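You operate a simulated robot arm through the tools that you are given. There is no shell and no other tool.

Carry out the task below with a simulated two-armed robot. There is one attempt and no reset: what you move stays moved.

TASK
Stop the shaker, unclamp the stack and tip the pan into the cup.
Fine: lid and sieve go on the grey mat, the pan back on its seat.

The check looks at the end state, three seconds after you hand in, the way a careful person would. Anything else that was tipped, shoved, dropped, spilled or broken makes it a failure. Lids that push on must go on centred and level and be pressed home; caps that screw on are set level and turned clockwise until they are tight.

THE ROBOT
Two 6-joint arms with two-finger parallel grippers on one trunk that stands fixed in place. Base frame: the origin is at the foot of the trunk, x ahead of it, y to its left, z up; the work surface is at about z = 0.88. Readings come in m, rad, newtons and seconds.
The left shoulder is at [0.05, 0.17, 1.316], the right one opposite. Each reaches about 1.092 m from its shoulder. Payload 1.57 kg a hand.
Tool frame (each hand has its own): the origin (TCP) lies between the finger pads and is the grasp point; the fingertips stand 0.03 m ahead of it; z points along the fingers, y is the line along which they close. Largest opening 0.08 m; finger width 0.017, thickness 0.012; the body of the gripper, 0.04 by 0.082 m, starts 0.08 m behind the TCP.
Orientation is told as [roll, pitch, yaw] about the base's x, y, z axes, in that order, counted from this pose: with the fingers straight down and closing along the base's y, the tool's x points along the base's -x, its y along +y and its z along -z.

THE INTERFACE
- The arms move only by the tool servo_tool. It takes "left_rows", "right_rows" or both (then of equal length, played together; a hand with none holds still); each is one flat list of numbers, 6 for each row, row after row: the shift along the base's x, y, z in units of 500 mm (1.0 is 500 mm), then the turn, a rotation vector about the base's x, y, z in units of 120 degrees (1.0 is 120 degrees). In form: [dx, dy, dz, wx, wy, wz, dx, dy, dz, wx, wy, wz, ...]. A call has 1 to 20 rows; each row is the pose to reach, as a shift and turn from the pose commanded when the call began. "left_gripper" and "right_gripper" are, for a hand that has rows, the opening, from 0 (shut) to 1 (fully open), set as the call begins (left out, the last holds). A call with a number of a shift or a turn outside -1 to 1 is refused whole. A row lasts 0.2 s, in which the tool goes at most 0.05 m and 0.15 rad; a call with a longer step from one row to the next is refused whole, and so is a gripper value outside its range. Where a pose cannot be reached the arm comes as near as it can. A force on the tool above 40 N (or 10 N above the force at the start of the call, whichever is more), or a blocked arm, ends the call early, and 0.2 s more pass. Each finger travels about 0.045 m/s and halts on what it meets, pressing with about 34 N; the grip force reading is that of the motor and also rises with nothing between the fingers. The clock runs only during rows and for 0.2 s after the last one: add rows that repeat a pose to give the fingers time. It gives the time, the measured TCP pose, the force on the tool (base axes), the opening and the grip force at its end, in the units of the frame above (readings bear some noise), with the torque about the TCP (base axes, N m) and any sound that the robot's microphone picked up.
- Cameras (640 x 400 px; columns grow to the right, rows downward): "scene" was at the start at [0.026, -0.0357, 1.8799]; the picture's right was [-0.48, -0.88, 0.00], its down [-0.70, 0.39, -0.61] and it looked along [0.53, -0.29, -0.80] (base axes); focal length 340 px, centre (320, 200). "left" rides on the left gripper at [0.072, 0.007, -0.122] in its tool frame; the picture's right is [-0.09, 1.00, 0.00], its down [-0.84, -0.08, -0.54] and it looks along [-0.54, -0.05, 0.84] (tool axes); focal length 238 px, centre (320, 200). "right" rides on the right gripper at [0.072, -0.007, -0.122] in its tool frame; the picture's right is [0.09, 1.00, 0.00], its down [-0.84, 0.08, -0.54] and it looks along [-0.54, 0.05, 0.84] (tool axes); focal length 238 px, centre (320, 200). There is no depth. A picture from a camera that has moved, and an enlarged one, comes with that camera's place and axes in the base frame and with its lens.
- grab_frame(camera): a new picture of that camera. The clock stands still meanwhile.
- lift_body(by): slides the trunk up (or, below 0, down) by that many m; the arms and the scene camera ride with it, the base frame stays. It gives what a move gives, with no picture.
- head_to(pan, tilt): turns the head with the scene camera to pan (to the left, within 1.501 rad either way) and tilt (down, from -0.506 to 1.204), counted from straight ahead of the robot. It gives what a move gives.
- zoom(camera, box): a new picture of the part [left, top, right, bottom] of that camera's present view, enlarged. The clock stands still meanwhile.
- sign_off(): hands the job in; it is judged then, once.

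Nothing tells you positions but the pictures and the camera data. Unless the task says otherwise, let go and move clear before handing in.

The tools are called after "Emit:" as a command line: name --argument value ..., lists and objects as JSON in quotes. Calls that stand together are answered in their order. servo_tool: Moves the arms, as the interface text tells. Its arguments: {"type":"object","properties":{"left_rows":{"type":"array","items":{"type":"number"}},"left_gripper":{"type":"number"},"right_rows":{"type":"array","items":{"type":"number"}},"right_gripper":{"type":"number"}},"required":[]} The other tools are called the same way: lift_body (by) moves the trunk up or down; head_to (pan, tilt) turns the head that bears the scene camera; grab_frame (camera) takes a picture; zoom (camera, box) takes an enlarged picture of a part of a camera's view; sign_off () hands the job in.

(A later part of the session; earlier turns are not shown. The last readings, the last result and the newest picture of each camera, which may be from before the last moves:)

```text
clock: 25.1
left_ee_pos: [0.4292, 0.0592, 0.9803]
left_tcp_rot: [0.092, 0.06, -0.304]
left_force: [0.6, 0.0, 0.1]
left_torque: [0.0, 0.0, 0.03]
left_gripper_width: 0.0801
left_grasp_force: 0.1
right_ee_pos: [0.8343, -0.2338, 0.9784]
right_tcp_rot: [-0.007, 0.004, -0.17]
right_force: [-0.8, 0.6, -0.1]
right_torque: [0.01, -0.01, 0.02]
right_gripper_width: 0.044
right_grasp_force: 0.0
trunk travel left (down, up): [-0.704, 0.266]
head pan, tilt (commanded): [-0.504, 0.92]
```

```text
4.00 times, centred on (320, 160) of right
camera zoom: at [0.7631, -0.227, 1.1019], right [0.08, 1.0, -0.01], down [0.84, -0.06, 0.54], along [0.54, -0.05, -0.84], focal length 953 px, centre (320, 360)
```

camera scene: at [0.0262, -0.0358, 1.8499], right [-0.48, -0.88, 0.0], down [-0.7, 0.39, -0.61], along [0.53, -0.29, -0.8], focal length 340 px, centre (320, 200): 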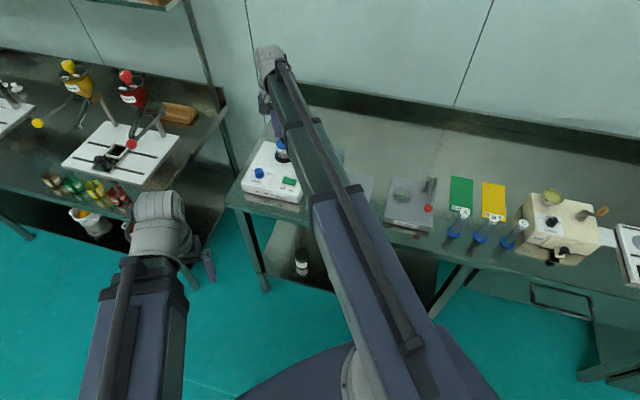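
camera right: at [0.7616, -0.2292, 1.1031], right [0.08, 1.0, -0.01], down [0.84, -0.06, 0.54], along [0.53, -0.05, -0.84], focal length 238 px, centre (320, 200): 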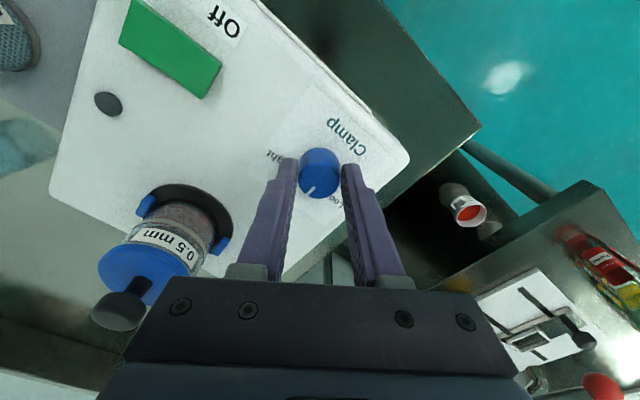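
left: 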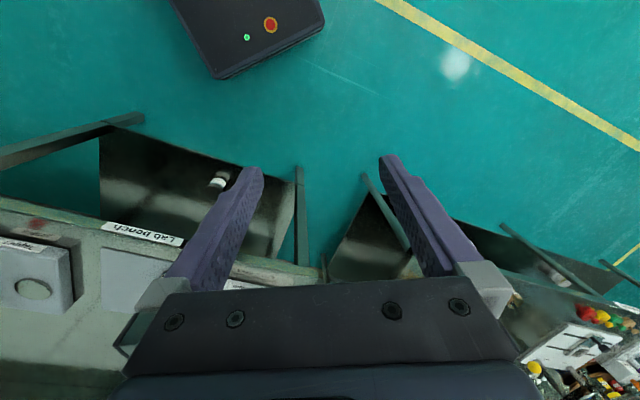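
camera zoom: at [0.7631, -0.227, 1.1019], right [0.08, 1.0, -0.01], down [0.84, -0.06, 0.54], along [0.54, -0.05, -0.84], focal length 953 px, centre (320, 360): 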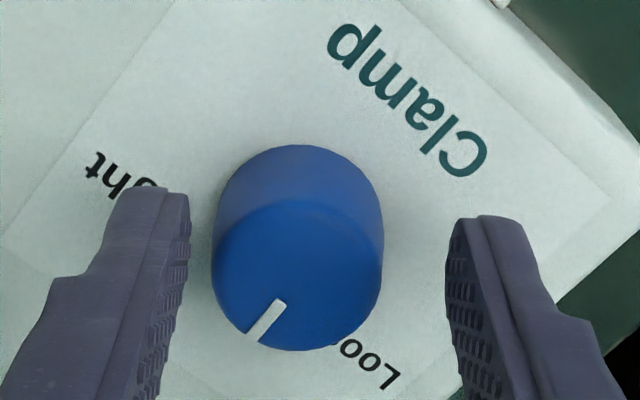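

Comparing knob widths between views shows its top is really at about z = 0.956, and with that all views agree on a centre at (0.8377, -0.2378). I correct the hand by (3.4, -4.0) mm, go 6 mm lower and regrip.

Emit:
servo_tool --right_rows '[0.0068, -0.008, 0, 0, 0, 0, 0.0068, -0.008, 0, 0, 0, 0]'

Emit:
lift_body --by -0.006

Emit:
zoom --camera "right" --box '[240, 110, 400, 210]'

```text
clock: 25.7
left_ee_pos: [0.4302, 0.0593, 0.98]
left_tcp_rot: [0.092, 0.061, -0.304]
left_force: [0.0, 0.8, 0.1]
left_torque: [0.0, -0.01, 0.0]
left_gripper_width: 0.08
left_grasp_force: 0.0
right_ee_pos: [0.8376, -0.2385, 0.9781]
right_tcp_rot: [-0.007, 0.005, -0.172]
right_force: [-0.3, 0.3, 0.0]
right_torque: [0.0, 0.01, -0.02]
right_gripper_width: 0.0441
right_grasp_force: 0.0
trunk travel left (down, up): [-0.704, 0.266]
head pan, tilt (commanded): [-0.504, 0.92]
```

```text
clock: 26.3
left_ee_pos: [0.4298, 0.0593, 0.9753]
left_tcp_rot: [0.093, 0.061, -0.304]
left_force: [0.6, 0.2, 0.1]
left_torque: [-0.03, 0.0, 0.0]
left_gripper_width: 0.08
left_grasp_force: 0.0
right_ee_pos: [0.8378, -0.2388, 0.9735]
right_tcp_rot: [-0.007, 0.004, -0.174]
right_force: [0.7, -1.2, 0.3]
right_torque: [-0.03, 0.02, -0.04]
right_gripper_width: 0.0442
right_grasp_force: 0.1
trunk travel left (down, up): [-0.698, 0.272]
head pan, tilt (commanded): [-0.504, 0.92]
```

```text
4.00 times, centred on (320, 160) of right
camera zoom: at [0.7663, -0.2315, 1.0959], right [0.08, 1.0, -0.01], down [0.84, -0.06, 0.54], along [0.54, -0.05, -0.84], focal length 953 px, centre (320, 360)
```

zoom: 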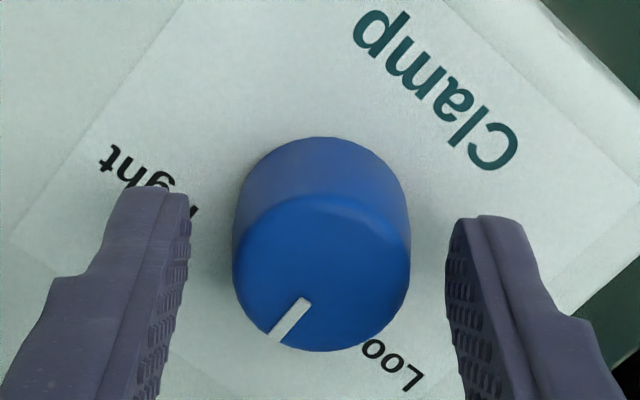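

Centred well. I close on the knob and turn the remaining ~60° counter-clockwise.

Emit:
servo_tool --right_rows '[0, 0, 0, 0, 0, 0, 0, 0, 0, 0, 0, 0, 0, 0, 0, 0, 0, 0, 0, 0, 0, 0, 0, 0.0625, 0, 0, 0, 0, 0, 0.125, 0, 0, 0, 0, 0, 0.1875, 0, 0, 0, 0, 0, 0.25, 0, 0, 0, 0, 0, 0.3125, 0, 0, 0, 0, 0, 0.375, 0, 0, 0, 0, 0, 0.4375, 0, 0, 0, 0, 0, 0.48]' --right_gripper 0

Emit:
grab_frame --camera "right"

```text
clock: 28.7
left_ee_pos: [0.4296, 0.0586, 0.9741]
left_tcp_rot: [0.092, 0.06, -0.305]
left_force: [0.4, 0.2, 0.2]
left_torque: [0.01, 0.0, -0.01]
left_gripper_width: 0.0799
left_grasp_force: 0.1
right_ee_pos: [0.8372, -0.239, 0.9735]
right_tcp_rot: [-0.01, 0.004, 0.835]
right_force: [8.7, -6.4, 6.4]
right_torque: [-0.6, 0.12, -0.39]
right_gripper_width: 0.0299
right_grasp_force: 39.1
trunk travel left (down, up): [-0.698, 0.272]
head pan, tilt (commanded): [-0.504, 0.92]
```

```text
taken
camera right: at [0.7941, -0.2959, 1.0959], right [-0.8, 0.6, -0.01], down [0.5, 0.68, 0.54], along [0.33, 0.43, -0.84], focal length 238 px, centre (320, 200)
```

right: 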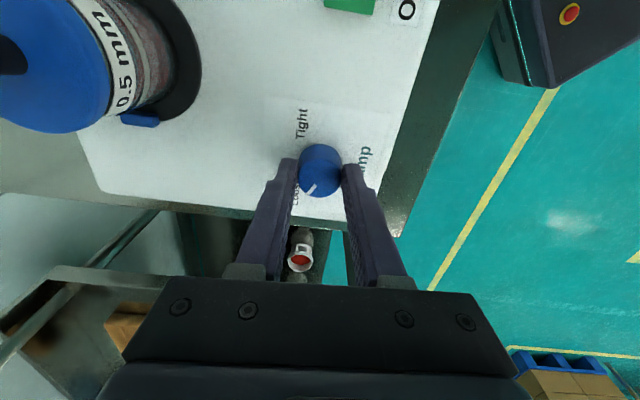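

The hand reached yaw 0.835 with the pointer apparently near "Loose". I zoom to verify the pointer and the clamp jaws.

Emit:
zoom --camera "right" --box '[260, 95, 404, 215]'

Emit:
zoom --camera "right" --box '[0, 0, 240, 150]'

```text
3.33 times, centred on (332, 155) of right
camera zoom: at [0.7941, -0.2959, 1.0959], right [-0.8, 0.6, -0.01], down [0.5, 0.68, 0.54], along [0.33, 0.43, -0.84], focal length 794 px, centre (280, 350)
```

zoom: 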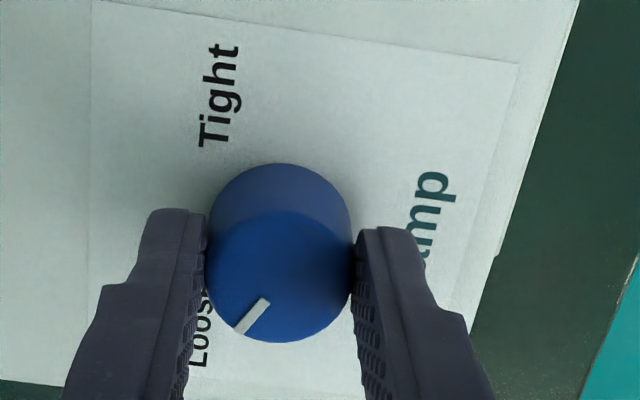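

```text
2.67 times, centred on (120, 75) of right
camera zoom: at [0.7941, -0.2959, 1.0959], right [-0.8, 0.6, -0.01], down [0.5, 0.68, 0.54], along [0.33, 0.43, -0.84], focal length 636 px, centre (853, 533)
```

zoom: 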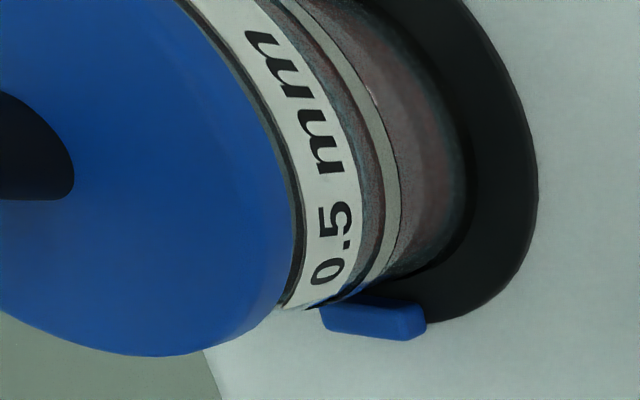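

The pointer is now aimed at "Loose". I nudge it 3° further to be sure it's at the end, then check the torque.

Emit:
servo_tool --right_rows '[0, 0, 0, 0, 0, 0.0125, 0, 0, 0, 0, 0, 0.025, 0, 0, 0, 0, 0, 0.025]'

Emit:
zoom --camera "right" --box '[260, 95, 404, 215]'

```text
clock: 29.5
left_ee_pos: [0.4294, 0.0583, 0.9741]
left_tcp_rot: [0.093, 0.06, -0.306]
left_force: [-0.1, -0.1, 0.4]
left_torque: [-0.03, -0.02, 0.01]
left_gripper_width: 0.0799
left_grasp_force: 0.1
right_ee_pos: [0.8373, -0.2392, 0.9744]
right_tcp_rot: [-0.009, 0.002, 0.884]
right_force: [10.1, -11.0, 9.7]
right_torque: [-0.56, -0.18, -0.2]
right_gripper_width: 0.0298
right_grasp_force: 39.0
trunk travel left (down, up): [-0.698, 0.272]
head pan, tilt (commanded): [-0.504, 0.92]
```

```text
3.33 times, centred on (332, 155) of right
camera zoom: at [0.797, -0.2986, 1.0958], right [-0.83, 0.56, -0.01], down [0.47, 0.7, 0.54], along [0.31, 0.44, -0.84], focal length 794 px, centre (280, 350)
```

zoom: 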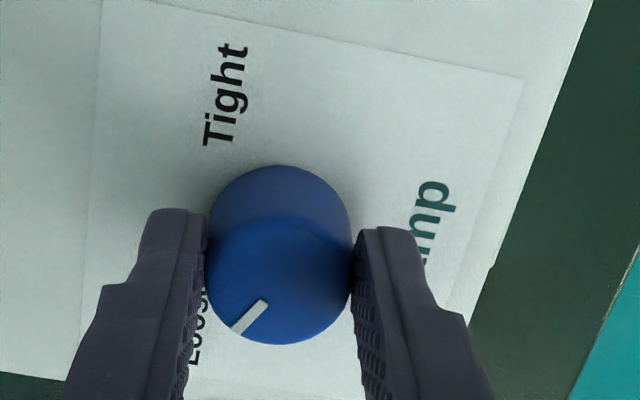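

The torque eased (slip), suggesting the knob is at its end stop. I release it, raise the hand and inspect pointer and clamp.

Emit:
servo_tool --right_rows '[0, 0, 0, 0, 0, 0, 0, 0, 0, 0, 0, 0, 0, 0, 0, 0, 0, 0, 0, 0, 0, 0, 0, 0]' --right_gripper 0.65

Emit:
lift_body --by 0.15

Emit:
grab_frame --camera "right"

```text
clock: 30.5
left_ee_pos: [0.4284, 0.0593, 0.975]
left_tcp_rot: [0.092, 0.062, -0.306]
left_force: [0.6, 0.6, 0.0]
left_torque: [0.0, -0.01, 0.05]
left_gripper_width: 0.0802
left_grasp_force: 0.0
right_ee_pos: [0.8377, -0.2392, 0.9733]
right_tcp_rot: [-0.006, 0.004, 0.884]
right_force: [0.6, -1.0, 0.3]
right_torque: [-0.02, 0.02, 0.01]
right_gripper_width: 0.0518
right_grasp_force: 0.0
trunk travel left (down, up): [-0.698, 0.272]
head pan, tilt (commanded): [-0.504, 0.92]
```

```text
clock: 32.2
left_ee_pos: [0.4288, 0.0603, 1.1246]
left_tcp_rot: [0.093, 0.061, -0.305]
left_force: [-0.1, 0.0, -0.1]
left_torque: [0.03, 0.01, 0.01]
left_gripper_width: 0.0799
left_grasp_force: 0.0
right_ee_pos: [0.8375, -0.2384, 1.1236]
right_tcp_rot: [-0.008, 0.004, 0.884]
right_force: [0.4, 0.0, 0.5]
right_torque: [-0.02, -0.02, 0.05]
right_gripper_width: 0.0518
right_grasp_force: 0.1
trunk travel left (down, up): [-0.848, 0.122]
head pan, tilt (commanded): [-0.504, 0.92]
```

```text
taken
camera right: at [0.7968, -0.2972, 1.2458], right [-0.83, 0.56, -0.01], down [0.47, 0.7, 0.54], along [0.31, 0.44, -0.84], focal length 238 px, centre (320, 200)
```

right: 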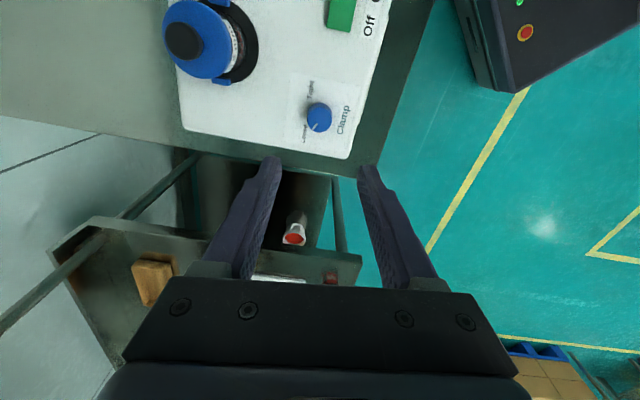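

The knob is at Loose and everything stands as before. Next I bring the open hand above the stack (about (0.876, -0.354)), with fingers closing along the bench's depth axis, to centre on the lid's black knob.

Emit:
servo_tool --right_rows '[0.026, -0.077, 0, 0, 0, -0.016, 0.051, -0.154, 0, 0, 0, -0.032, 0.077, -0.2312, 0, 0, 0, -0.047, 0.077, -0.2312, 0, 0, 0, -0.047]' --right_gripper 0.65

Emit:
grab_frame --camera "right"

Emit:
zoom --camera "right" --box '[240, 80, 400, 180]'

```text
clock: 33.2
left_ee_pos: [0.4279, 0.0605, 1.125]
left_tcp_rot: [0.093, 0.058, -0.305]
left_force: [0.0, 0.2, -0.6]
left_torque: [-0.01, 0.02, -0.01]
left_gripper_width: 0.0797
left_grasp_force: 0.1
right_ee_pos: [0.8769, -0.3543, 1.1234]
right_tcp_rot: [-0.007, 0.007, 0.787]
right_force: [-0.8, 0.3, 0.4]
right_torque: [-0.02, -0.01, 0.01]
right_gripper_width: 0.052
right_grasp_force: 0.0
trunk travel left (down, up): [-0.848, 0.122]
head pan, tilt (commanded): [-0.504, 0.92]
```

```text
taken
camera right: at [0.8298, -0.4091, 1.2462], right [-0.77, 0.64, -0.01], down [0.53, 0.65, 0.54], along [0.35, 0.41, -0.84], focal length 238 px, centre (320, 200)
```

right: 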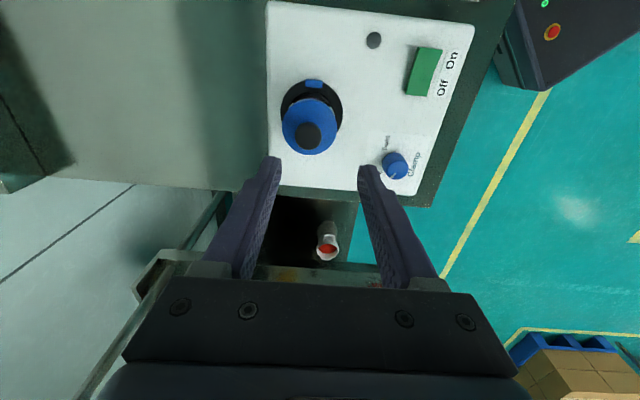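

```text
4.00 times, centred on (320, 130) of right
camera zoom: at [0.8298, -0.4091, 1.2462], right [-0.77, 0.64, -0.01], down [0.53, 0.65, 0.54], along [0.35, 0.41, -0.84], focal length 953 px, centre (320, 480)
```

zoom: 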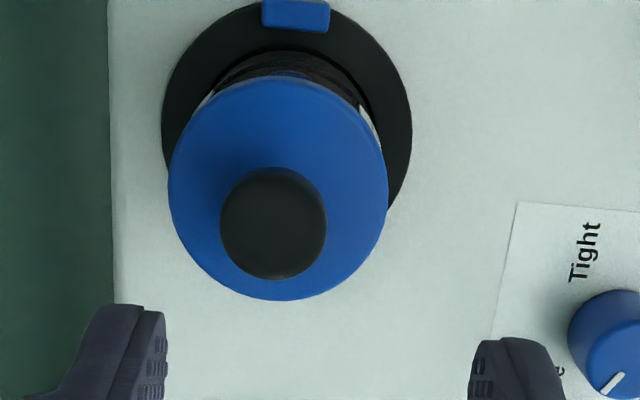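

The lid's knob appears about 1 cm off; triangulating gives (0.8835, -0.3625) with its top near z = 1.025. I shift over it, level the small tool tilt, and lower a little to refine.

Emit:
servo_tool --right_rows '[0.0132, -0.0164, 0, 0.0047, 0, 0, 0.0132, -0.0164, 0, 0.0047, 0, 0]'

Emit:
lift_body --by -0.03

Emit:
zoom --camera "right" --box '[240, 80, 400, 180]'

```text
clock: 33.8
left_ee_pos: [0.4292, 0.0593, 1.1232]
left_tcp_rot: [0.092, 0.059, -0.305]
left_force: [0.7, 0.0, -0.3]
left_torque: [0.0, 0.01, 0.0]
left_gripper_width: 0.0799
left_grasp_force: 0.0
right_ee_pos: [0.8837, -0.3648, 1.1238]
right_tcp_rot: [0.0, -0.001, 0.787]
right_force: [-0.2, 0.2, 0.1]
right_torque: [0.01, -0.03, -0.04]
right_gripper_width: 0.0521
right_grasp_force: 0.0
trunk travel left (down, up): [-0.848, 0.122]
head pan, tilt (commanded): [-0.504, 0.92]
```

```text
clock: 34.6
left_ee_pos: [0.4287, 0.0604, 1.0953]
left_tcp_rot: [0.093, 0.059, -0.304]
left_force: [0.0, 0.0, 0.6]
left_torque: [0.0, 0.03, 0.0]
left_gripper_width: 0.0798
left_grasp_force: 0.1
right_ee_pos: [0.8837, -0.3634, 1.0934]
right_tcp_rot: [0.0, -0.003, 0.786]
right_force: [-0.4, 0.5, 0.8]
right_torque: [0.03, 0.0, 0.01]
right_gripper_width: 0.052
right_grasp_force: 0.0
trunk travel left (down, up): [-0.818, 0.152]
head pan, tilt (commanded): [-0.504, 0.92]
```

```text
4.00 times, centred on (320, 130) of right
camera zoom: at [0.8369, -0.4186, 1.2155], right [-0.77, 0.64, 0.0], down [0.53, 0.65, 0.54], along [0.35, 0.42, -0.84], focal length 953 px, centre (320, 480)
```

zoom: 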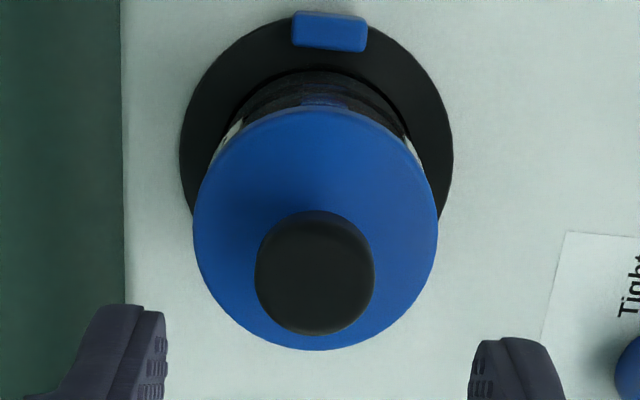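

The knob is now centred between the fingers with its top near z = 1.02. I lower 6 cm so the fingers straddle the knob head and take another look.

Emit:
lift_body --by -0.06

Emit:
zoom --camera "right" --box '[220, 110, 420, 235]'

Emit:
zoom --camera "scene" --box '[220, 40, 380, 140]'

```text
clock: 35.6
left_ee_pos: [0.4279, 0.0601, 1.0352]
left_tcp_rot: [0.092, 0.058, -0.306]
left_force: [0.0, 0.0, -0.4]
left_torque: [0.02, 0.01, -0.01]
left_gripper_width: 0.0802
left_grasp_force: 0.0
right_ee_pos: [0.8835, -0.3625, 1.0334]
right_tcp_rot: [0.002, -0.004, 0.788]
right_force: [0.0, 0.2, 0.2]
right_torque: [0.0, 0.01, -0.02]
right_gripper_width: 0.0519
right_grasp_force: 0.2
trunk travel left (down, up): [-0.758, 0.212]
head pan, tilt (commanded): [-0.504, 0.92]
```

```text
3.20 times, centred on (320, 172) of right
camera zoom: at [0.8369, -0.4187, 1.1555], right [-0.77, 0.64, 0.0], down [0.53, 0.65, 0.54], along [0.35, 0.42, -0.84], focal length 763 px, centre (320, 288)
```

zoom: 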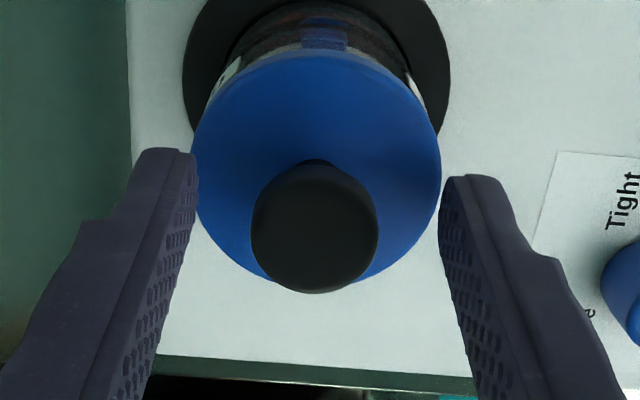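

```text
4.00 times, centred on (300, 90) of scene
camera zoom: at [0.0259, -0.0356, 1.7069], right [-0.48, -0.88, 0.0], down [-0.7, 0.39, -0.61], along [0.53, -0.29, -0.8], focal length 1360 px, centre (400, 640)
```

zoom: 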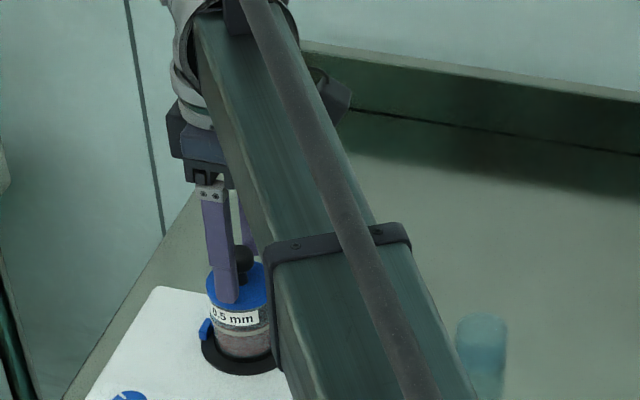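

Fingers straddle the knob cleanly; knob top is about 1.6 cm below the TCP. I lower 2 cm more and close on it.

Emit:
lift_body --by -0.02

Emit:
servo_tool --right_rows '[0, 0, 0, 0, 0, 0, 0, 0, 0, 0, 0, 0, 0, 0, 0, 0, 0, 0, 0, 0, 0, 0, 0, 0, 0, 0, 0, 0, 0, 0]' --right_gripper 0

Emit:
zoom --camera "right" --box '[220, 110, 420, 235]'

```text
clock: 36.0
left_ee_pos: [0.4286, 0.0617, 1.027]
left_tcp_rot: [0.092, 0.06, -0.305]
left_force: [-0.5, -0.5, 0.0]
left_torque: [0.0, 0.05, 0.01]
left_gripper_width: 0.0799
left_grasp_force: 0.1
right_ee_pos: [0.8826, -0.3638, 1.0269]
right_tcp_rot: [-0.004, -0.003, 0.787]
right_force: [-0.8, -1.0, 18.8]
right_torque: [-0.35, -0.33, -0.03]
right_gripper_width: 0.0523
right_grasp_force: 0.0
trunk travel left (down, up): [-0.75, 0.22]
head pan, tilt (commanded): [-0.504, 0.92]
stopped: the force on the tool passed its limit at 87 N (the readings are from after the stop); the commanded pose is now the measured one
```

```text
clock: 37.2
left_ee_pos: [0.4278, 0.0605, 1.0265]
left_tcp_rot: [0.091, 0.058, -0.306]
left_force: [-0.3, 0.2, 1.1]
left_torque: [0.03, -0.03, -0.02]
left_gripper_width: 0.0798
left_grasp_force: 0.0
right_ee_pos: [0.8822, -0.3623, 1.0272]
right_tcp_rot: [-0.004, -0.004, 0.789]
right_force: [3.7, -3.2, 24.8]
right_torque: [-0.11, -0.2, -0.04]
right_gripper_width: 0.0244
right_grasp_force: 34.2
trunk travel left (down, up): [-0.75, 0.22]
head pan, tilt (commanded): [-0.504, 0.92]
```

```text
3.20 times, centred on (320, 172) of right
camera zoom: at [0.8359, -0.4184, 1.1488], right [-0.77, 0.64, 0.0], down [0.53, 0.65, 0.55], along [0.35, 0.42, -0.84], focal length 763 px, centre (320, 288)
```

zoom: 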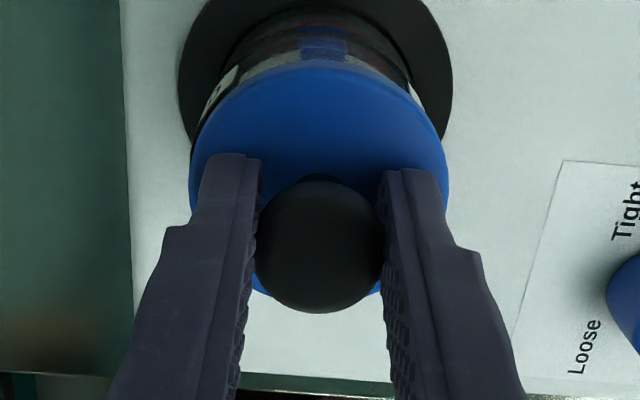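

The fingertips touched the lid top (so it lies at about z = 0.997), and the knob is now gripped at 24.4 mm. I lift slowly and check that only the lid comes.

Emit:
lift_body --by 0.012

Emit:
zoom --camera "right" --box '[220, 80, 420, 235]'

Emit:
zoom --camera "scene" --box '[240, 80, 320, 140]'

```text
clock: 37.8
left_ee_pos: [0.4294, 0.059, 1.0376]
left_tcp_rot: [0.092, 0.061, -0.305]
left_force: [-0.7, -0.1, 0.3]
left_torque: [-0.02, 0.01, -0.02]
left_gripper_width: 0.08
left_grasp_force: 0.1
right_ee_pos: [0.8834, -0.3635, 1.037]
right_tcp_rot: [-0.002, -0.004, 0.786]
right_force: [0.5, -0.3, -1.3]
right_torque: [0.01, 0.02, 0.0]
right_gripper_width: 0.0244
right_grasp_force: 34.2
trunk travel left (down, up): [-0.762, 0.208]
head pan, tilt (commanded): [-0.504, 0.92]
```

```text
2.58 times, centred on (320, 158) of right
camera zoom: at [0.8376, -0.4188, 1.1586], right [-0.77, 0.64, 0.0], down [0.53, 0.65, 0.54], along [0.35, 0.42, -0.84], focal length 615 px, centre (320, 310)
```

zoom: 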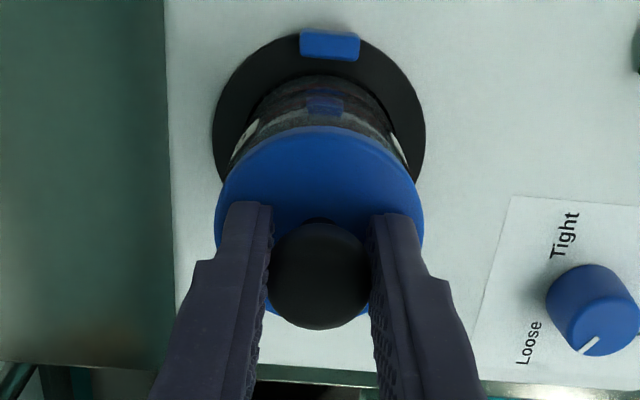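

```text
6.67 times, centred on (280, 110) of scene
camera zoom: at [0.0264, -0.0358, 1.7104], right [-0.48, -0.88, 0.0], down [-0.7, 0.39, -0.61], along [0.53, -0.29, -0.8], focal length 2266 px, centre (587, 800)
```

zoom: 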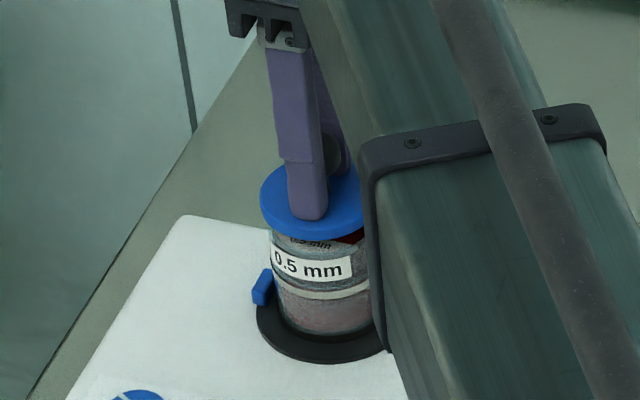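

Only the lid came away; the 0.5 mm sieve and pan stay put with the jaws open. I raise the lid clear and carry it over the free right-hand back part of the grey mat.

Emit:
lift_body --by 0.09

Emit:
servo_tool --right_rows '[-0.0569, -0.0434, 0, 0, 0, 0, -0.1138, -0.0869, 0, 0, 0, 0, -0.1707, -0.1303, 0, 0, 0, 0, -0.2276, -0.1737, 0, 0, 0, 0, -0.2845, -0.2171, 0, 0, 0, 0, -0.3414, -0.2606, 0, 0, 0, 0, -0.3983, -0.304, 0, 0, 0, 0, -0.4552, -0.3474, 0, 0, 0, 0]'

Emit:
grab_frame --camera "right"

Emit:
grab_frame --camera "scene"

```text
clock: 39.0
left_ee_pos: [0.4312, 0.0592, 1.1282]
left_tcp_rot: [0.093, 0.061, -0.305]
left_force: [-0.5, 0.8, -0.9]
left_torque: [0.04, 0.02, 0.0]
left_gripper_width: 0.0802
left_grasp_force: 0.2
right_ee_pos: [0.8837, -0.3626, 1.1263]
right_tcp_rot: [-0.002, -0.002, 0.787]
right_force: [0.5, 0.0, -0.4]
right_torque: [-0.01, 0.02, 0.0]
right_gripper_width: 0.0242
right_grasp_force: 34.1
trunk travel left (down, up): [-0.852, 0.118]
head pan, tilt (commanded): [-0.504, 0.92]
```

```text
clock: 40.8
left_ee_pos: [0.4286, 0.0591, 1.1278]
left_tcp_rot: [0.094, 0.058, -0.304]
left_force: [0.1, 0.7, -0.3]
left_torque: [0.0, 0.01, -0.03]
left_gripper_width: 0.0799
left_grasp_force: 0.1
right_ee_pos: [0.6565, -0.5354, 1.1272]
right_tcp_rot: [-0.003, -0.004, 0.787]
right_force: [-0.1, -0.1, -1.4]
right_torque: [0.04, -0.06, 0.02]
right_gripper_width: 0.0244
right_grasp_force: 33.8
trunk travel left (down, up): [-0.852, 0.118]
head pan, tilt (commanded): [-0.504, 0.92]
```

```text
taken
camera right: at [0.6099, -0.5918, 1.2491], right [-0.77, 0.64, 0.0], down [0.53, 0.65, 0.54], along [0.35, 0.42, -0.84], focal length 238 px, centre (320, 200)
```

right: 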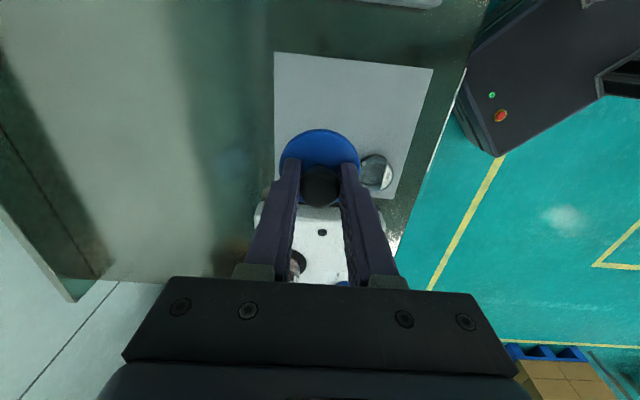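

```text
taken
camera scene: at [0.0254, -0.0361, 1.8005], right [-0.48, -0.88, 0.0], down [-0.7, 0.39, -0.61], along [0.53, -0.29, -0.8], focal length 340 px, centre (320, 200)
```

scene: 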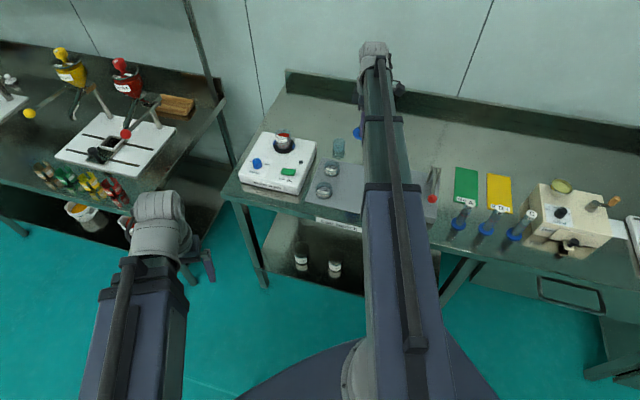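

The lid hangs over free mat area, about 6 cm in from the mat's right and back edges. I lower it most of the way, then in small steps until contact.

Emit:
lift_body --by -0.18

Emit:
grab_frame --camera "right"

Emit:
zoom --camera "scene" --box '[280, 80, 440, 180]'

```text
clock: 42.8
left_ee_pos: [0.4296, 0.0596, 0.9487]
left_tcp_rot: [0.093, 0.06, -0.306]
left_force: [0.2, -0.3, 0.3]
left_torque: [0.0, 0.01, 0.0]
left_gripper_width: 0.0801
left_grasp_force: 0.0
right_ee_pos: [0.6574, -0.535, 0.9462]
right_tcp_rot: [-0.002, -0.002, 0.788]
right_force: [-0.6, 0.5, 0.0]
right_torque: [-0.03, 0.01, 0.02]
right_gripper_width: 0.0238
right_grasp_force: 34.1
trunk travel left (down, up): [-0.672, 0.298]
head pan, tilt (commanded): [-0.504, 0.92]
```

```text
taken
camera right: at [0.6107, -0.5913, 1.0691], right [-0.77, 0.64, 0.0], down [0.53, 0.65, 0.54], along [0.35, 0.42, -0.84], focal length 238 px, centre (320, 200)
```

right: 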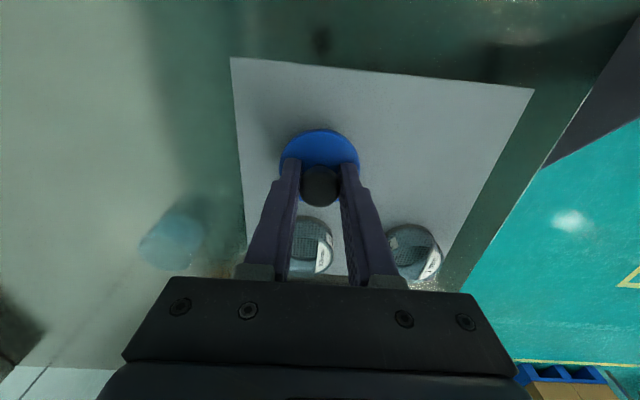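

```text
4.00 times, centred on (360, 130) of scene
camera zoom: at [0.026, -0.0357, 1.6206], right [-0.48, -0.88, 0.0], down [-0.7, 0.39, -0.61], along [0.53, -0.29, -0.8], focal length 1360 px, centre (160, 480)
```

zoom: 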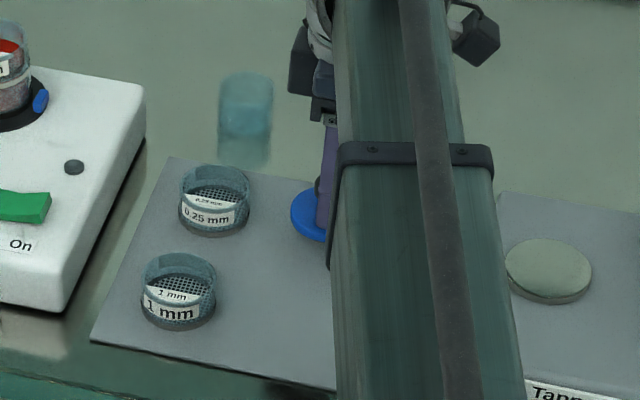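

The lid is hovering just above the mat, well clear of the spare sieves. I lower the last bit in small steps.

Emit:
lift_body --by -0.012

Emit:
lift_body --by -0.005

Emit:
lift_body --by -0.003

```text
clock: 43.4
left_ee_pos: [0.4293, 0.0587, 0.9365]
left_tcp_rot: [0.092, 0.058, -0.304]
left_force: [-0.2, 0.4, 0.0]
left_torque: [0.0, 0.0, 0.01]
left_gripper_width: 0.0801
left_grasp_force: 0.1
right_ee_pos: [0.6564, -0.5355, 0.9351]
right_tcp_rot: [-0.003, -0.004, 0.788]
right_force: [-0.7, 0.4, -0.2]
right_torque: [0.0, -0.01, 0.01]
right_gripper_width: 0.0239
right_grasp_force: 34.2
trunk travel left (down, up): [-0.66, 0.31]
head pan, tilt (commanded): [-0.504, 0.92]
```

```text
clock: 44.0
left_ee_pos: [0.4297, 0.0588, 0.9318]
left_tcp_rot: [0.091, 0.06, -0.305]
left_force: [0.4, 1.0, -0.2]
left_torque: [0.01, 0.01, 0.0]
left_gripper_width: 0.0803
left_grasp_force: 0.0
right_ee_pos: [0.6577, -0.5342, 0.9291]
right_tcp_rot: [-0.001, -0.003, 0.787]
right_force: [0.1, -0.5, -0.8]
right_torque: [0.05, 0.0, 0.01]
right_gripper_width: 0.0245
right_grasp_force: 34.3
trunk travel left (down, up): [-0.655, 0.315]
head pan, tilt (commanded): [-0.504, 0.92]
```

```text
clock: 44.5
left_ee_pos: [0.4295, 0.0594, 0.9284]
left_tcp_rot: [0.092, 0.06, -0.305]
left_force: [-0.2, 0.0, 0.5]
left_torque: [0.0, -0.01, -0.02]
left_gripper_width: 0.0801
left_grasp_force: 0.0
right_ee_pos: [0.6564, -0.5364, 0.9265]
right_tcp_rot: [-0.003, -0.004, 0.788]
right_force: [0.1, 0.3, -1.1]
right_torque: [-0.02, 0.0, -0.02]
right_gripper_width: 0.0244
right_grasp_force: 34.2
trunk travel left (down, up): [-0.652, 0.318]
head pan, tilt (commanded): [-0.504, 0.92]
```

Emit:
lift_body --by -0.003

Emit:
lift_body --by -0.003

Emit:
zoom --camera "scene" --box '[320, 100, 400, 150]'

```text
clock: 45.0
left_ee_pos: [0.429, 0.0599, 0.9257]
left_tcp_rot: [0.093, 0.061, -0.306]
left_force: [0.1, 0.0, -0.6]
left_torque: [-0.02, -0.02, -0.01]
left_gripper_width: 0.08
left_grasp_force: 0.0
right_ee_pos: [0.657, -0.5355, 0.9238]
right_tcp_rot: [-0.003, -0.005, 0.787]
right_force: [-0.7, 0.2, -0.5]
right_torque: [0.02, -0.01, 0.01]
right_gripper_width: 0.0241
right_grasp_force: 34.5
trunk travel left (down, up): [-0.649, 0.321]
head pan, tilt (commanded): [-0.504, 0.92]
```

```text
clock: 45.5
left_ee_pos: [0.4291, 0.0598, 0.9226]
left_tcp_rot: [0.093, 0.06, -0.303]
left_force: [-0.4, -0.5, -0.3]
left_torque: [-0.03, 0.05, 0.01]
left_gripper_width: 0.0799
left_grasp_force: 0.0
right_ee_pos: [0.6566, -0.5358, 0.9224]
right_tcp_rot: [-0.003, -0.004, 0.788]
right_force: [2.3, -2.6, 15.9]
right_torque: [-0.01, -0.04, -0.02]
right_gripper_width: 0.024
right_grasp_force: 33.6
trunk travel left (down, up): [-0.646, 0.324]
head pan, tilt (commanded): [-0.504, 0.92]
```

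```text
8.00 times, centred on (360, 125) of scene
camera zoom: at [0.0251, -0.0349, 1.5949], right [-0.48, -0.88, 0.0], down [-0.7, 0.38, -0.61], along [0.53, -0.29, -0.8], focal length 2720 px, centre (0, 800)
```

zoom: 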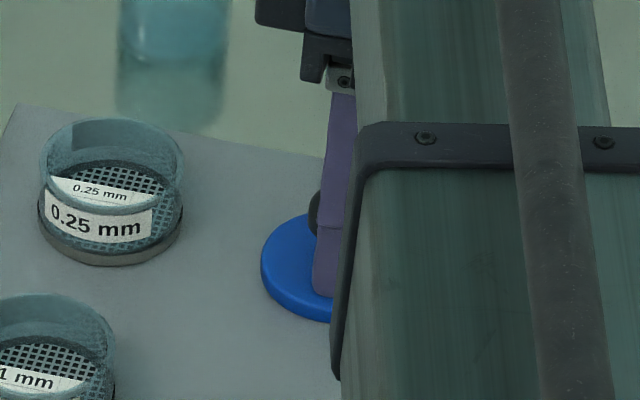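

The lid rests on the mat (16 N contact). I open the gripper and raise the hand clear.

Emit:
servo_tool --right_rows '[0, 0, 0, 0, 0, 0, 0, 0, 0, 0, 0, 0, 0, 0, 0, 0, 0, 0, 0, 0, 0, 0, 0, 0]' --right_gripper 0.65

Emit:
lift_body --by 0.2

Emit:
grab_frame --camera "right"

```text
clock: 46.5
left_ee_pos: [0.4279, 0.0598, 0.9241]
left_tcp_rot: [0.091, 0.058, -0.304]
left_force: [-0.5, 0.0, -0.8]
left_torque: [0.02, -0.01, -0.06]
left_gripper_width: 0.08
left_grasp_force: 0.0
right_ee_pos: [0.6558, -0.5357, 0.9213]
right_tcp_rot: [-0.003, -0.002, 0.788]
right_force: [1.4, -0.7, 14.2]
right_torque: [0.06, 0.07, -0.01]
right_gripper_width: 0.0473
right_grasp_force: 0.0
trunk travel left (down, up): [-0.646, 0.324]
head pan, tilt (commanded): [-0.504, 0.92]
```

```text
clock: 48.7
left_ee_pos: [0.4286, 0.0596, 1.1212]
left_tcp_rot: [0.094, 0.061, -0.305]
left_force: [0.2, -0.1, -0.8]
left_torque: [0.0, 0.01, 0.02]
left_gripper_width: 0.0797
left_grasp_force: 0.0
right_ee_pos: [0.6574, -0.5359, 1.1213]
right_tcp_rot: [-0.001, -0.004, 0.788]
right_force: [-0.9, 0.1, -0.9]
right_torque: [-0.01, 0.0, -0.03]
right_gripper_width: 0.052
right_grasp_force: 0.1
trunk travel left (down, up): [-0.846, 0.124]
head pan, tilt (commanded): [-0.504, 0.92]
```

```text
taken
camera right: at [0.6107, -0.5913, 1.2429], right [-0.77, 0.64, 0.0], down [0.53, 0.65, 0.54], along [0.35, 0.42, -0.84], focal length 238 px, centre (320, 200)
```

right: 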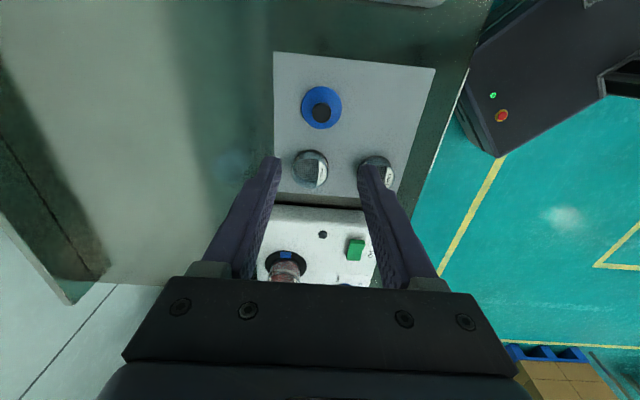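

The lid sits well on the mat. I go back over the stack with the gripper fully open to take the sieve, and look down at it first.

Emit:
servo_tool --right_rows '[0.0565, 0.0431, 0, 0, 0, 0, 0.113, 0.0862, 0, 0, 0, 0, 0.1695, 0.1293, 0, 0, 0, 0, 0.226, 0.1724, 0, 0, 0, 0, 0.2825, 0.2155, 0, 0, 0, 0, 0.339, 0.2586, 0, 0, 0, 0, 0.3955, 0.3017, 0, 0, 0, 0, 0.452, 0.3448, 0, 0, 0, 0]' --right_gripper 1

Emit:
zoom --camera "right" --box '[240, 70, 400, 170]'

Emit:
zoom --camera "scene" --box '[260, 110, 324, 150]'

```text
clock: 50.5
left_ee_pos: [0.4302, 0.0597, 1.122]
left_tcp_rot: [0.093, 0.061, -0.306]
left_force: [0.6, -0.1, -0.2]
left_torque: [-0.03, 0.02, -0.02]
left_gripper_width: 0.08
left_grasp_force: 0.0
right_ee_pos: [0.8842, -0.365, 1.1208]
right_tcp_rot: [-0.001, -0.002, 0.787]
right_force: [0.3, 0.0, 0.6]
right_torque: [-0.02, 0.03, -0.01]
right_gripper_width: 0.0799
right_grasp_force: 0.0
trunk travel left (down, up): [-0.846, 0.124]
head pan, tilt (commanded): [-0.504, 0.92]
```

```text
4.00 times, centred on (320, 120) of right
camera zoom: at [0.8374, -0.4194, 1.2428], right [-0.77, 0.64, 0.0], down [0.53, 0.65, 0.54], along [0.35, 0.42, -0.84], focal length 953 px, centre (320, 520)
```

zoom: 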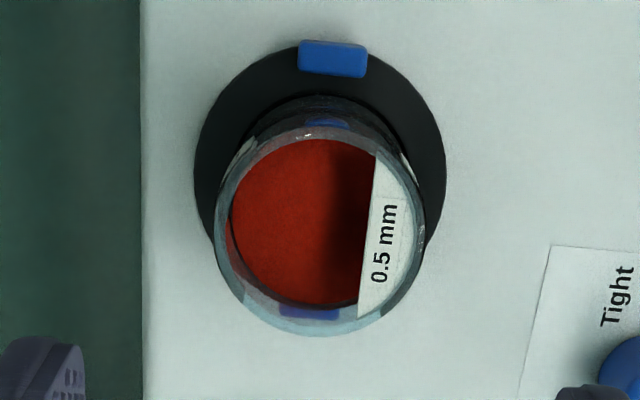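

```text
10.00 times, centred on (292, 130) of scene
camera zoom: at [0.0268, -0.0352, 1.7945], right [-0.48, -0.88, 0.0], down [-0.7, 0.39, -0.61], along [0.53, -0.29, -0.8], focal length 3400 px, centre (600, 900)
```

zoom: 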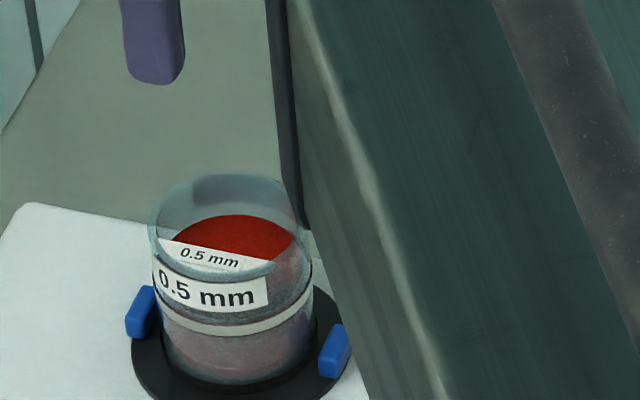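

The sieve holds red powder, and it's centred under the open hand. I lower around it, first 10 cm, and check the finger depth against the metal band that marks the sieve's bottom.

Emit:
lift_body --by -0.1

Emit:
zoom --camera "right" --box '[200, 90, 440, 240]'

Emit:
zoom --camera "scene" --box '[256, 90, 320, 130]'

```text
clock: 51.8
left_ee_pos: [0.4293, 0.0591, 1.0225]
left_tcp_rot: [0.091, 0.06, -0.306]
left_force: [0.4, -0.7, -1.0]
left_torque: [0.05, -0.02, 0.02]
left_gripper_width: 0.0799
left_grasp_force: 0.1
right_ee_pos: [0.8828, -0.3641, 1.0216]
right_tcp_rot: [-0.003, -0.003, 0.788]
right_force: [-1.0, -0.9, 0.3]
right_torque: [0.01, -0.01, 0.03]
right_gripper_width: 0.0799
right_grasp_force: 0.2
trunk travel left (down, up): [-0.746, 0.224]
head pan, tilt (commanded): [-0.504, 0.92]
```

```text
2.67 times, centred on (320, 165) of right
camera zoom: at [0.8364, -0.4196, 1.1432], right [-0.77, 0.64, 0.0], down [0.53, 0.65, 0.54], along [0.35, 0.42, -0.84], focal length 636 px, centre (320, 293)
```

zoom: 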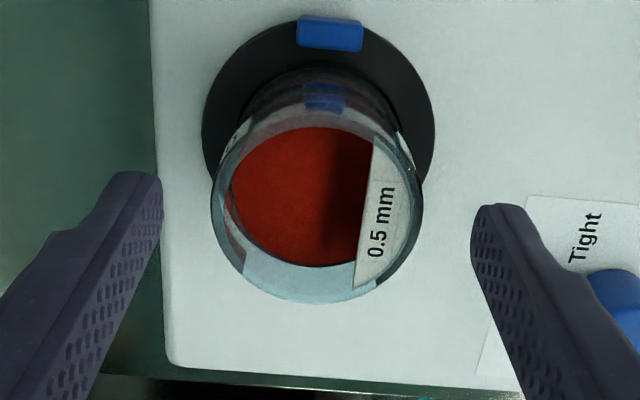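

```text
10.00 times, centred on (288, 110) of scene
camera zoom: at [0.0259, -0.0356, 1.6946], right [-0.48, -0.88, 0.0], down [-0.7, 0.39, -0.61], along [0.53, -0.29, -0.8], focal length 3400 px, centre (640, 1100)
```

zoom: 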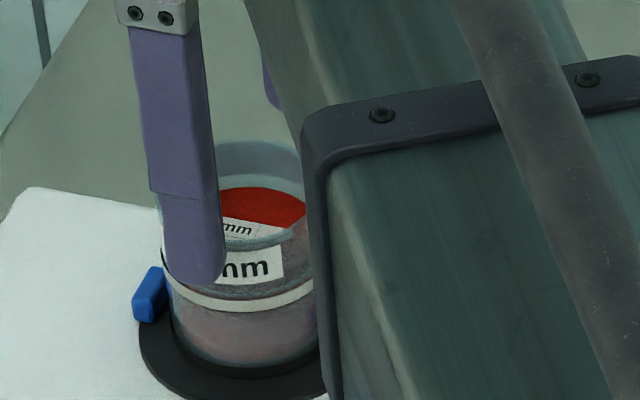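

The fingers flank the sieve wall. I lower 18 mm more (tips at about 0.974, above the band) and close.

Emit:
lift_body --by -0.018

Emit:
servo_tool --right_rows '[0, 0, 0, 0, 0, 0, 0, 0, 0, 0, 0, 0, 0, 0, 0, 0, 0, 0, 0, 0, 0, 0, 0, 0, 0, 0, 0, 0, 0, 0]' --right_gripper 0

Emit:
zoom --camera "right" --box '[200, 90, 440, 240]'

Emit:
zoom --camera "scene" --box '[256, 85, 320, 125]'

```text
clock: 52.5
left_ee_pos: [0.4299, 0.0586, 1.0047]
left_tcp_rot: [0.092, 0.059, -0.306]
left_force: [0.4, 0.4, -0.7]
left_torque: [0.0, 0.0, 0.0]
left_gripper_width: 0.0801
left_grasp_force: 0.1
right_ee_pos: [0.8821, -0.3645, 1.0036]
right_tcp_rot: [-0.003, -0.003, 0.788]
right_force: [-0.2, 0.6, -1.2]
right_torque: [0.0, 0.01, 0.02]
right_gripper_width: 0.0802
right_grasp_force: 0.1
trunk travel left (down, up): [-0.728, 0.242]
head pan, tilt (commanded): [-0.504, 0.92]
```

```text
clock: 53.7
left_ee_pos: [0.4296, 0.059, 1.0039]
left_tcp_rot: [0.093, 0.059, -0.306]
left_force: [0.5, -0.1, 0.0]
left_torque: [0.0, 0.0, 0.01]
left_gripper_width: 0.0798
left_grasp_force: 0.0
right_ee_pos: [0.8828, -0.3638, 1.0022]
right_tcp_rot: [-0.002, -0.003, 0.787]
right_force: [-0.7, 0.0, 0.4]
right_torque: [0.02, 0.03, 0.0]
right_gripper_width: 0.0526
right_grasp_force: 34.1
trunk travel left (down, up): [-0.728, 0.242]
head pan, tilt (commanded): [-0.504, 0.92]
```

```text
2.67 times, centred on (320, 165) of right
camera zoom: at [0.8365, -0.4196, 1.1251], right [-0.77, 0.64, 0.0], down [0.53, 0.65, 0.54], along [0.35, 0.42, -0.84], focal length 636 px, centre (320, 293)
```

zoom: 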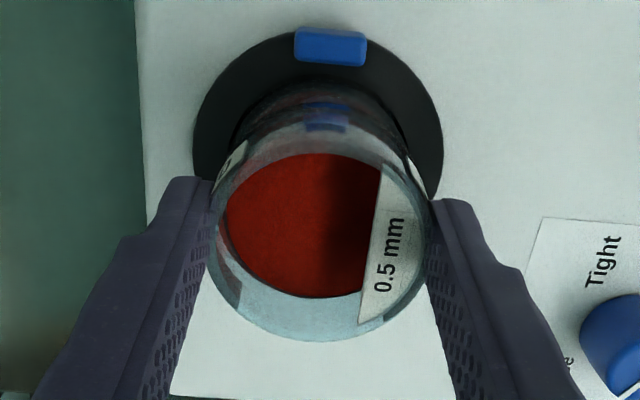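

```text
10.00 times, centred on (288, 105) of scene
camera zoom: at [0.026, -0.0356, 1.6765], right [-0.48, -0.88, 0.0], down [-0.7, 0.39, -0.61], along [0.53, -0.29, -0.8], focal length 3400 px, centre (640, 1150)
```

zoom: 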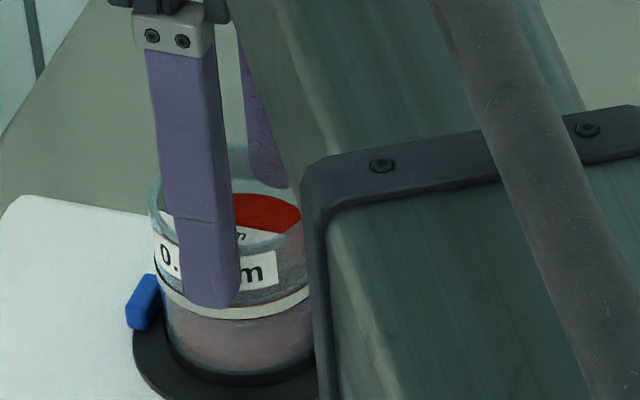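

The sieve is gripped at 52.6 mm with fingertips ending about at its band. I lift 1 cm and check that the pan stays behind.

Emit:
lift_body --by 0.012

Emit:
zoom --camera "scene" --box '[256, 85, 320, 125]'

Emit:
zoom --camera "right" --box '[200, 90, 440, 240]'

```text
clock: 54.3
left_ee_pos: [0.4297, 0.0599, 1.0161]
left_tcp_rot: [0.093, 0.061, -0.306]
left_force: [-0.4, 0.5, 0.4]
left_torque: [0.01, 0.0, -0.01]
left_gripper_width: 0.0801
left_grasp_force: 0.0
right_ee_pos: [0.8842, -0.3637, 1.0151]
right_tcp_rot: [-0.003, -0.003, 0.788]
right_force: [0.0, 0.1, 0.1]
right_torque: [-0.02, 0.0, -0.04]
right_gripper_width: 0.0524
right_grasp_force: 33.2
trunk travel left (down, up): [-0.74, 0.23]
head pan, tilt (commanded): [-0.504, 0.92]
```

```text
10.00 times, centred on (288, 105) of scene
camera zoom: at [0.0264, -0.0358, 1.6885], right [-0.48, -0.88, 0.0], down [-0.7, 0.39, -0.61], along [0.53, -0.29, -0.8], focal length 3400 px, centre (640, 1150)
```

zoom: 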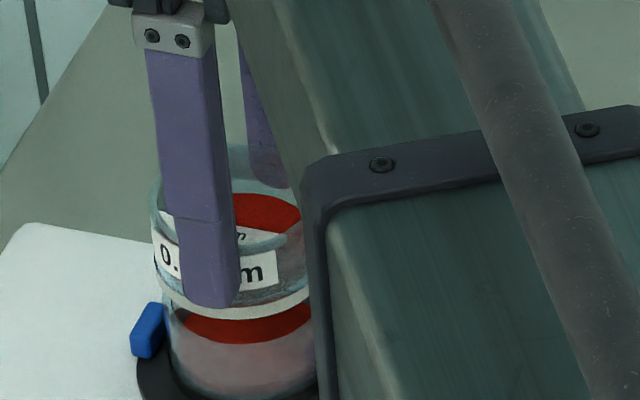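

```text
2.67 times, centred on (320, 165) of right
camera zoom: at [0.8368, -0.4197, 1.1368], right [-0.77, 0.64, 0.0], down [0.53, 0.65, 0.54], along [0.35, 0.42, -0.84], focal length 636 px, centre (320, 293)
```

zoom: 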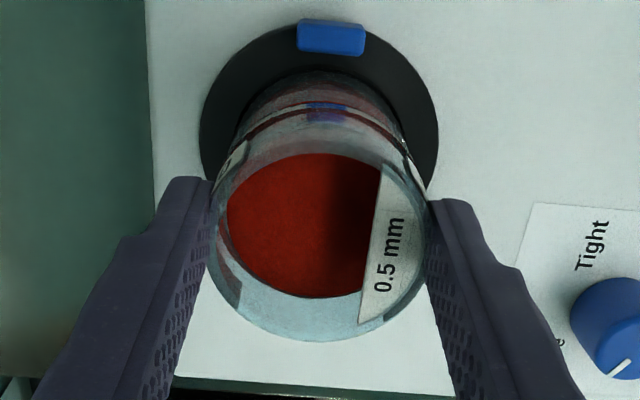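

Only the sieve came up; the pan with red powder stays in its seat. I raise the sieve and carry it level and smoothly over the front-right area of the mat.

Emit:
lift_body --by 0.09

Emit:
servo_tool --right_rows '[-0.0299, -0.01025, 0, 0, 0, 0, -0.0748, -0.0256, 0, 0, 0, 0, -0.1247, -0.0427, 0, 0, 0, 0, -0.1746, -0.0598, 0, 0, 0, 0, -0.2245, -0.0769, 0, 0, 0, 0, -0.2744, -0.094, 0, 0, 0, 0, -0.3243, -0.1111, 0, 0, 0, 0, -0.3742, -0.1282, 0, 0, 0, 0, -0.4241, -0.1452, 0, 0, 0, 0, -0.474, -0.1623, 0, 0, 0, 0, -0.5239, -0.1794, 0, 0, 0, 0, -0.5638, -0.1931, 0, 0, 0, 0, -0.5886, -0.2016, 0, 0, 0, 0, -0.5986, -0.205, 0, 0, 0, 0]'

Emit:
grab_frame --camera "right"

```text
clock: 55.5
left_ee_pos: [0.4292, 0.059, 1.1061]
left_tcp_rot: [0.093, 0.062, -0.306]
left_force: [-0.2, 0.4, 0.0]
left_torque: [-0.04, -0.01, 0.0]
left_gripper_width: 0.0799
left_grasp_force: 0.1
right_ee_pos: [0.8828, -0.3641, 1.1047]
right_tcp_rot: [-0.002, -0.003, 0.789]
right_force: [-0.2, -0.4, -0.7]
right_torque: [0.0, 0.0, 0.0]
right_gripper_width: 0.0523
right_grasp_force: 34.3
trunk travel left (down, up): [-0.83, 0.14]
head pan, tilt (commanded): [-0.504, 0.92]
```

```text
clock: 58.5
left_ee_pos: [0.4301, 0.06, 1.1061]
left_tcp_rot: [0.093, 0.06, -0.305]
left_force: [0.4, 0.2, 0.3]
left_torque: [0.01, 0.01, -0.03]
left_gripper_width: 0.08
left_grasp_force: 0.0
right_ee_pos: [0.5845, -0.4664, 1.1052]
right_tcp_rot: [-0.004, -0.003, 0.787]
right_force: [-0.2, 0.0, -1.1]
right_torque: [-0.01, -0.06, 0.01]
right_gripper_width: 0.0521
right_grasp_force: 34.0
trunk travel left (down, up): [-0.83, 0.14]
head pan, tilt (commanded): [-0.504, 0.92]
```

```text
taken
camera right: at [0.5382, -0.5227, 1.227], right [-0.77, 0.64, 0.0], down [0.53, 0.65, 0.54], along [0.35, 0.42, -0.84], focal length 238 px, centre (320, 200)
```

right: 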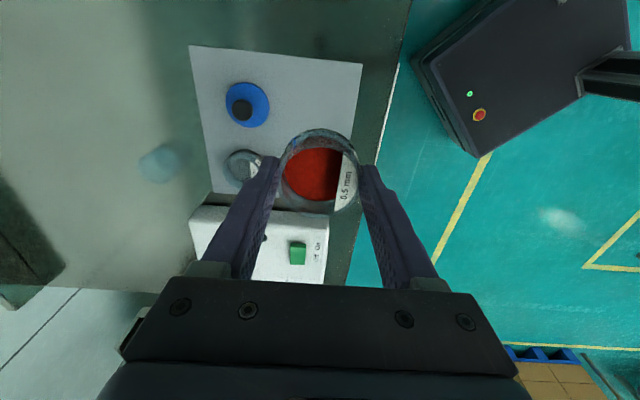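

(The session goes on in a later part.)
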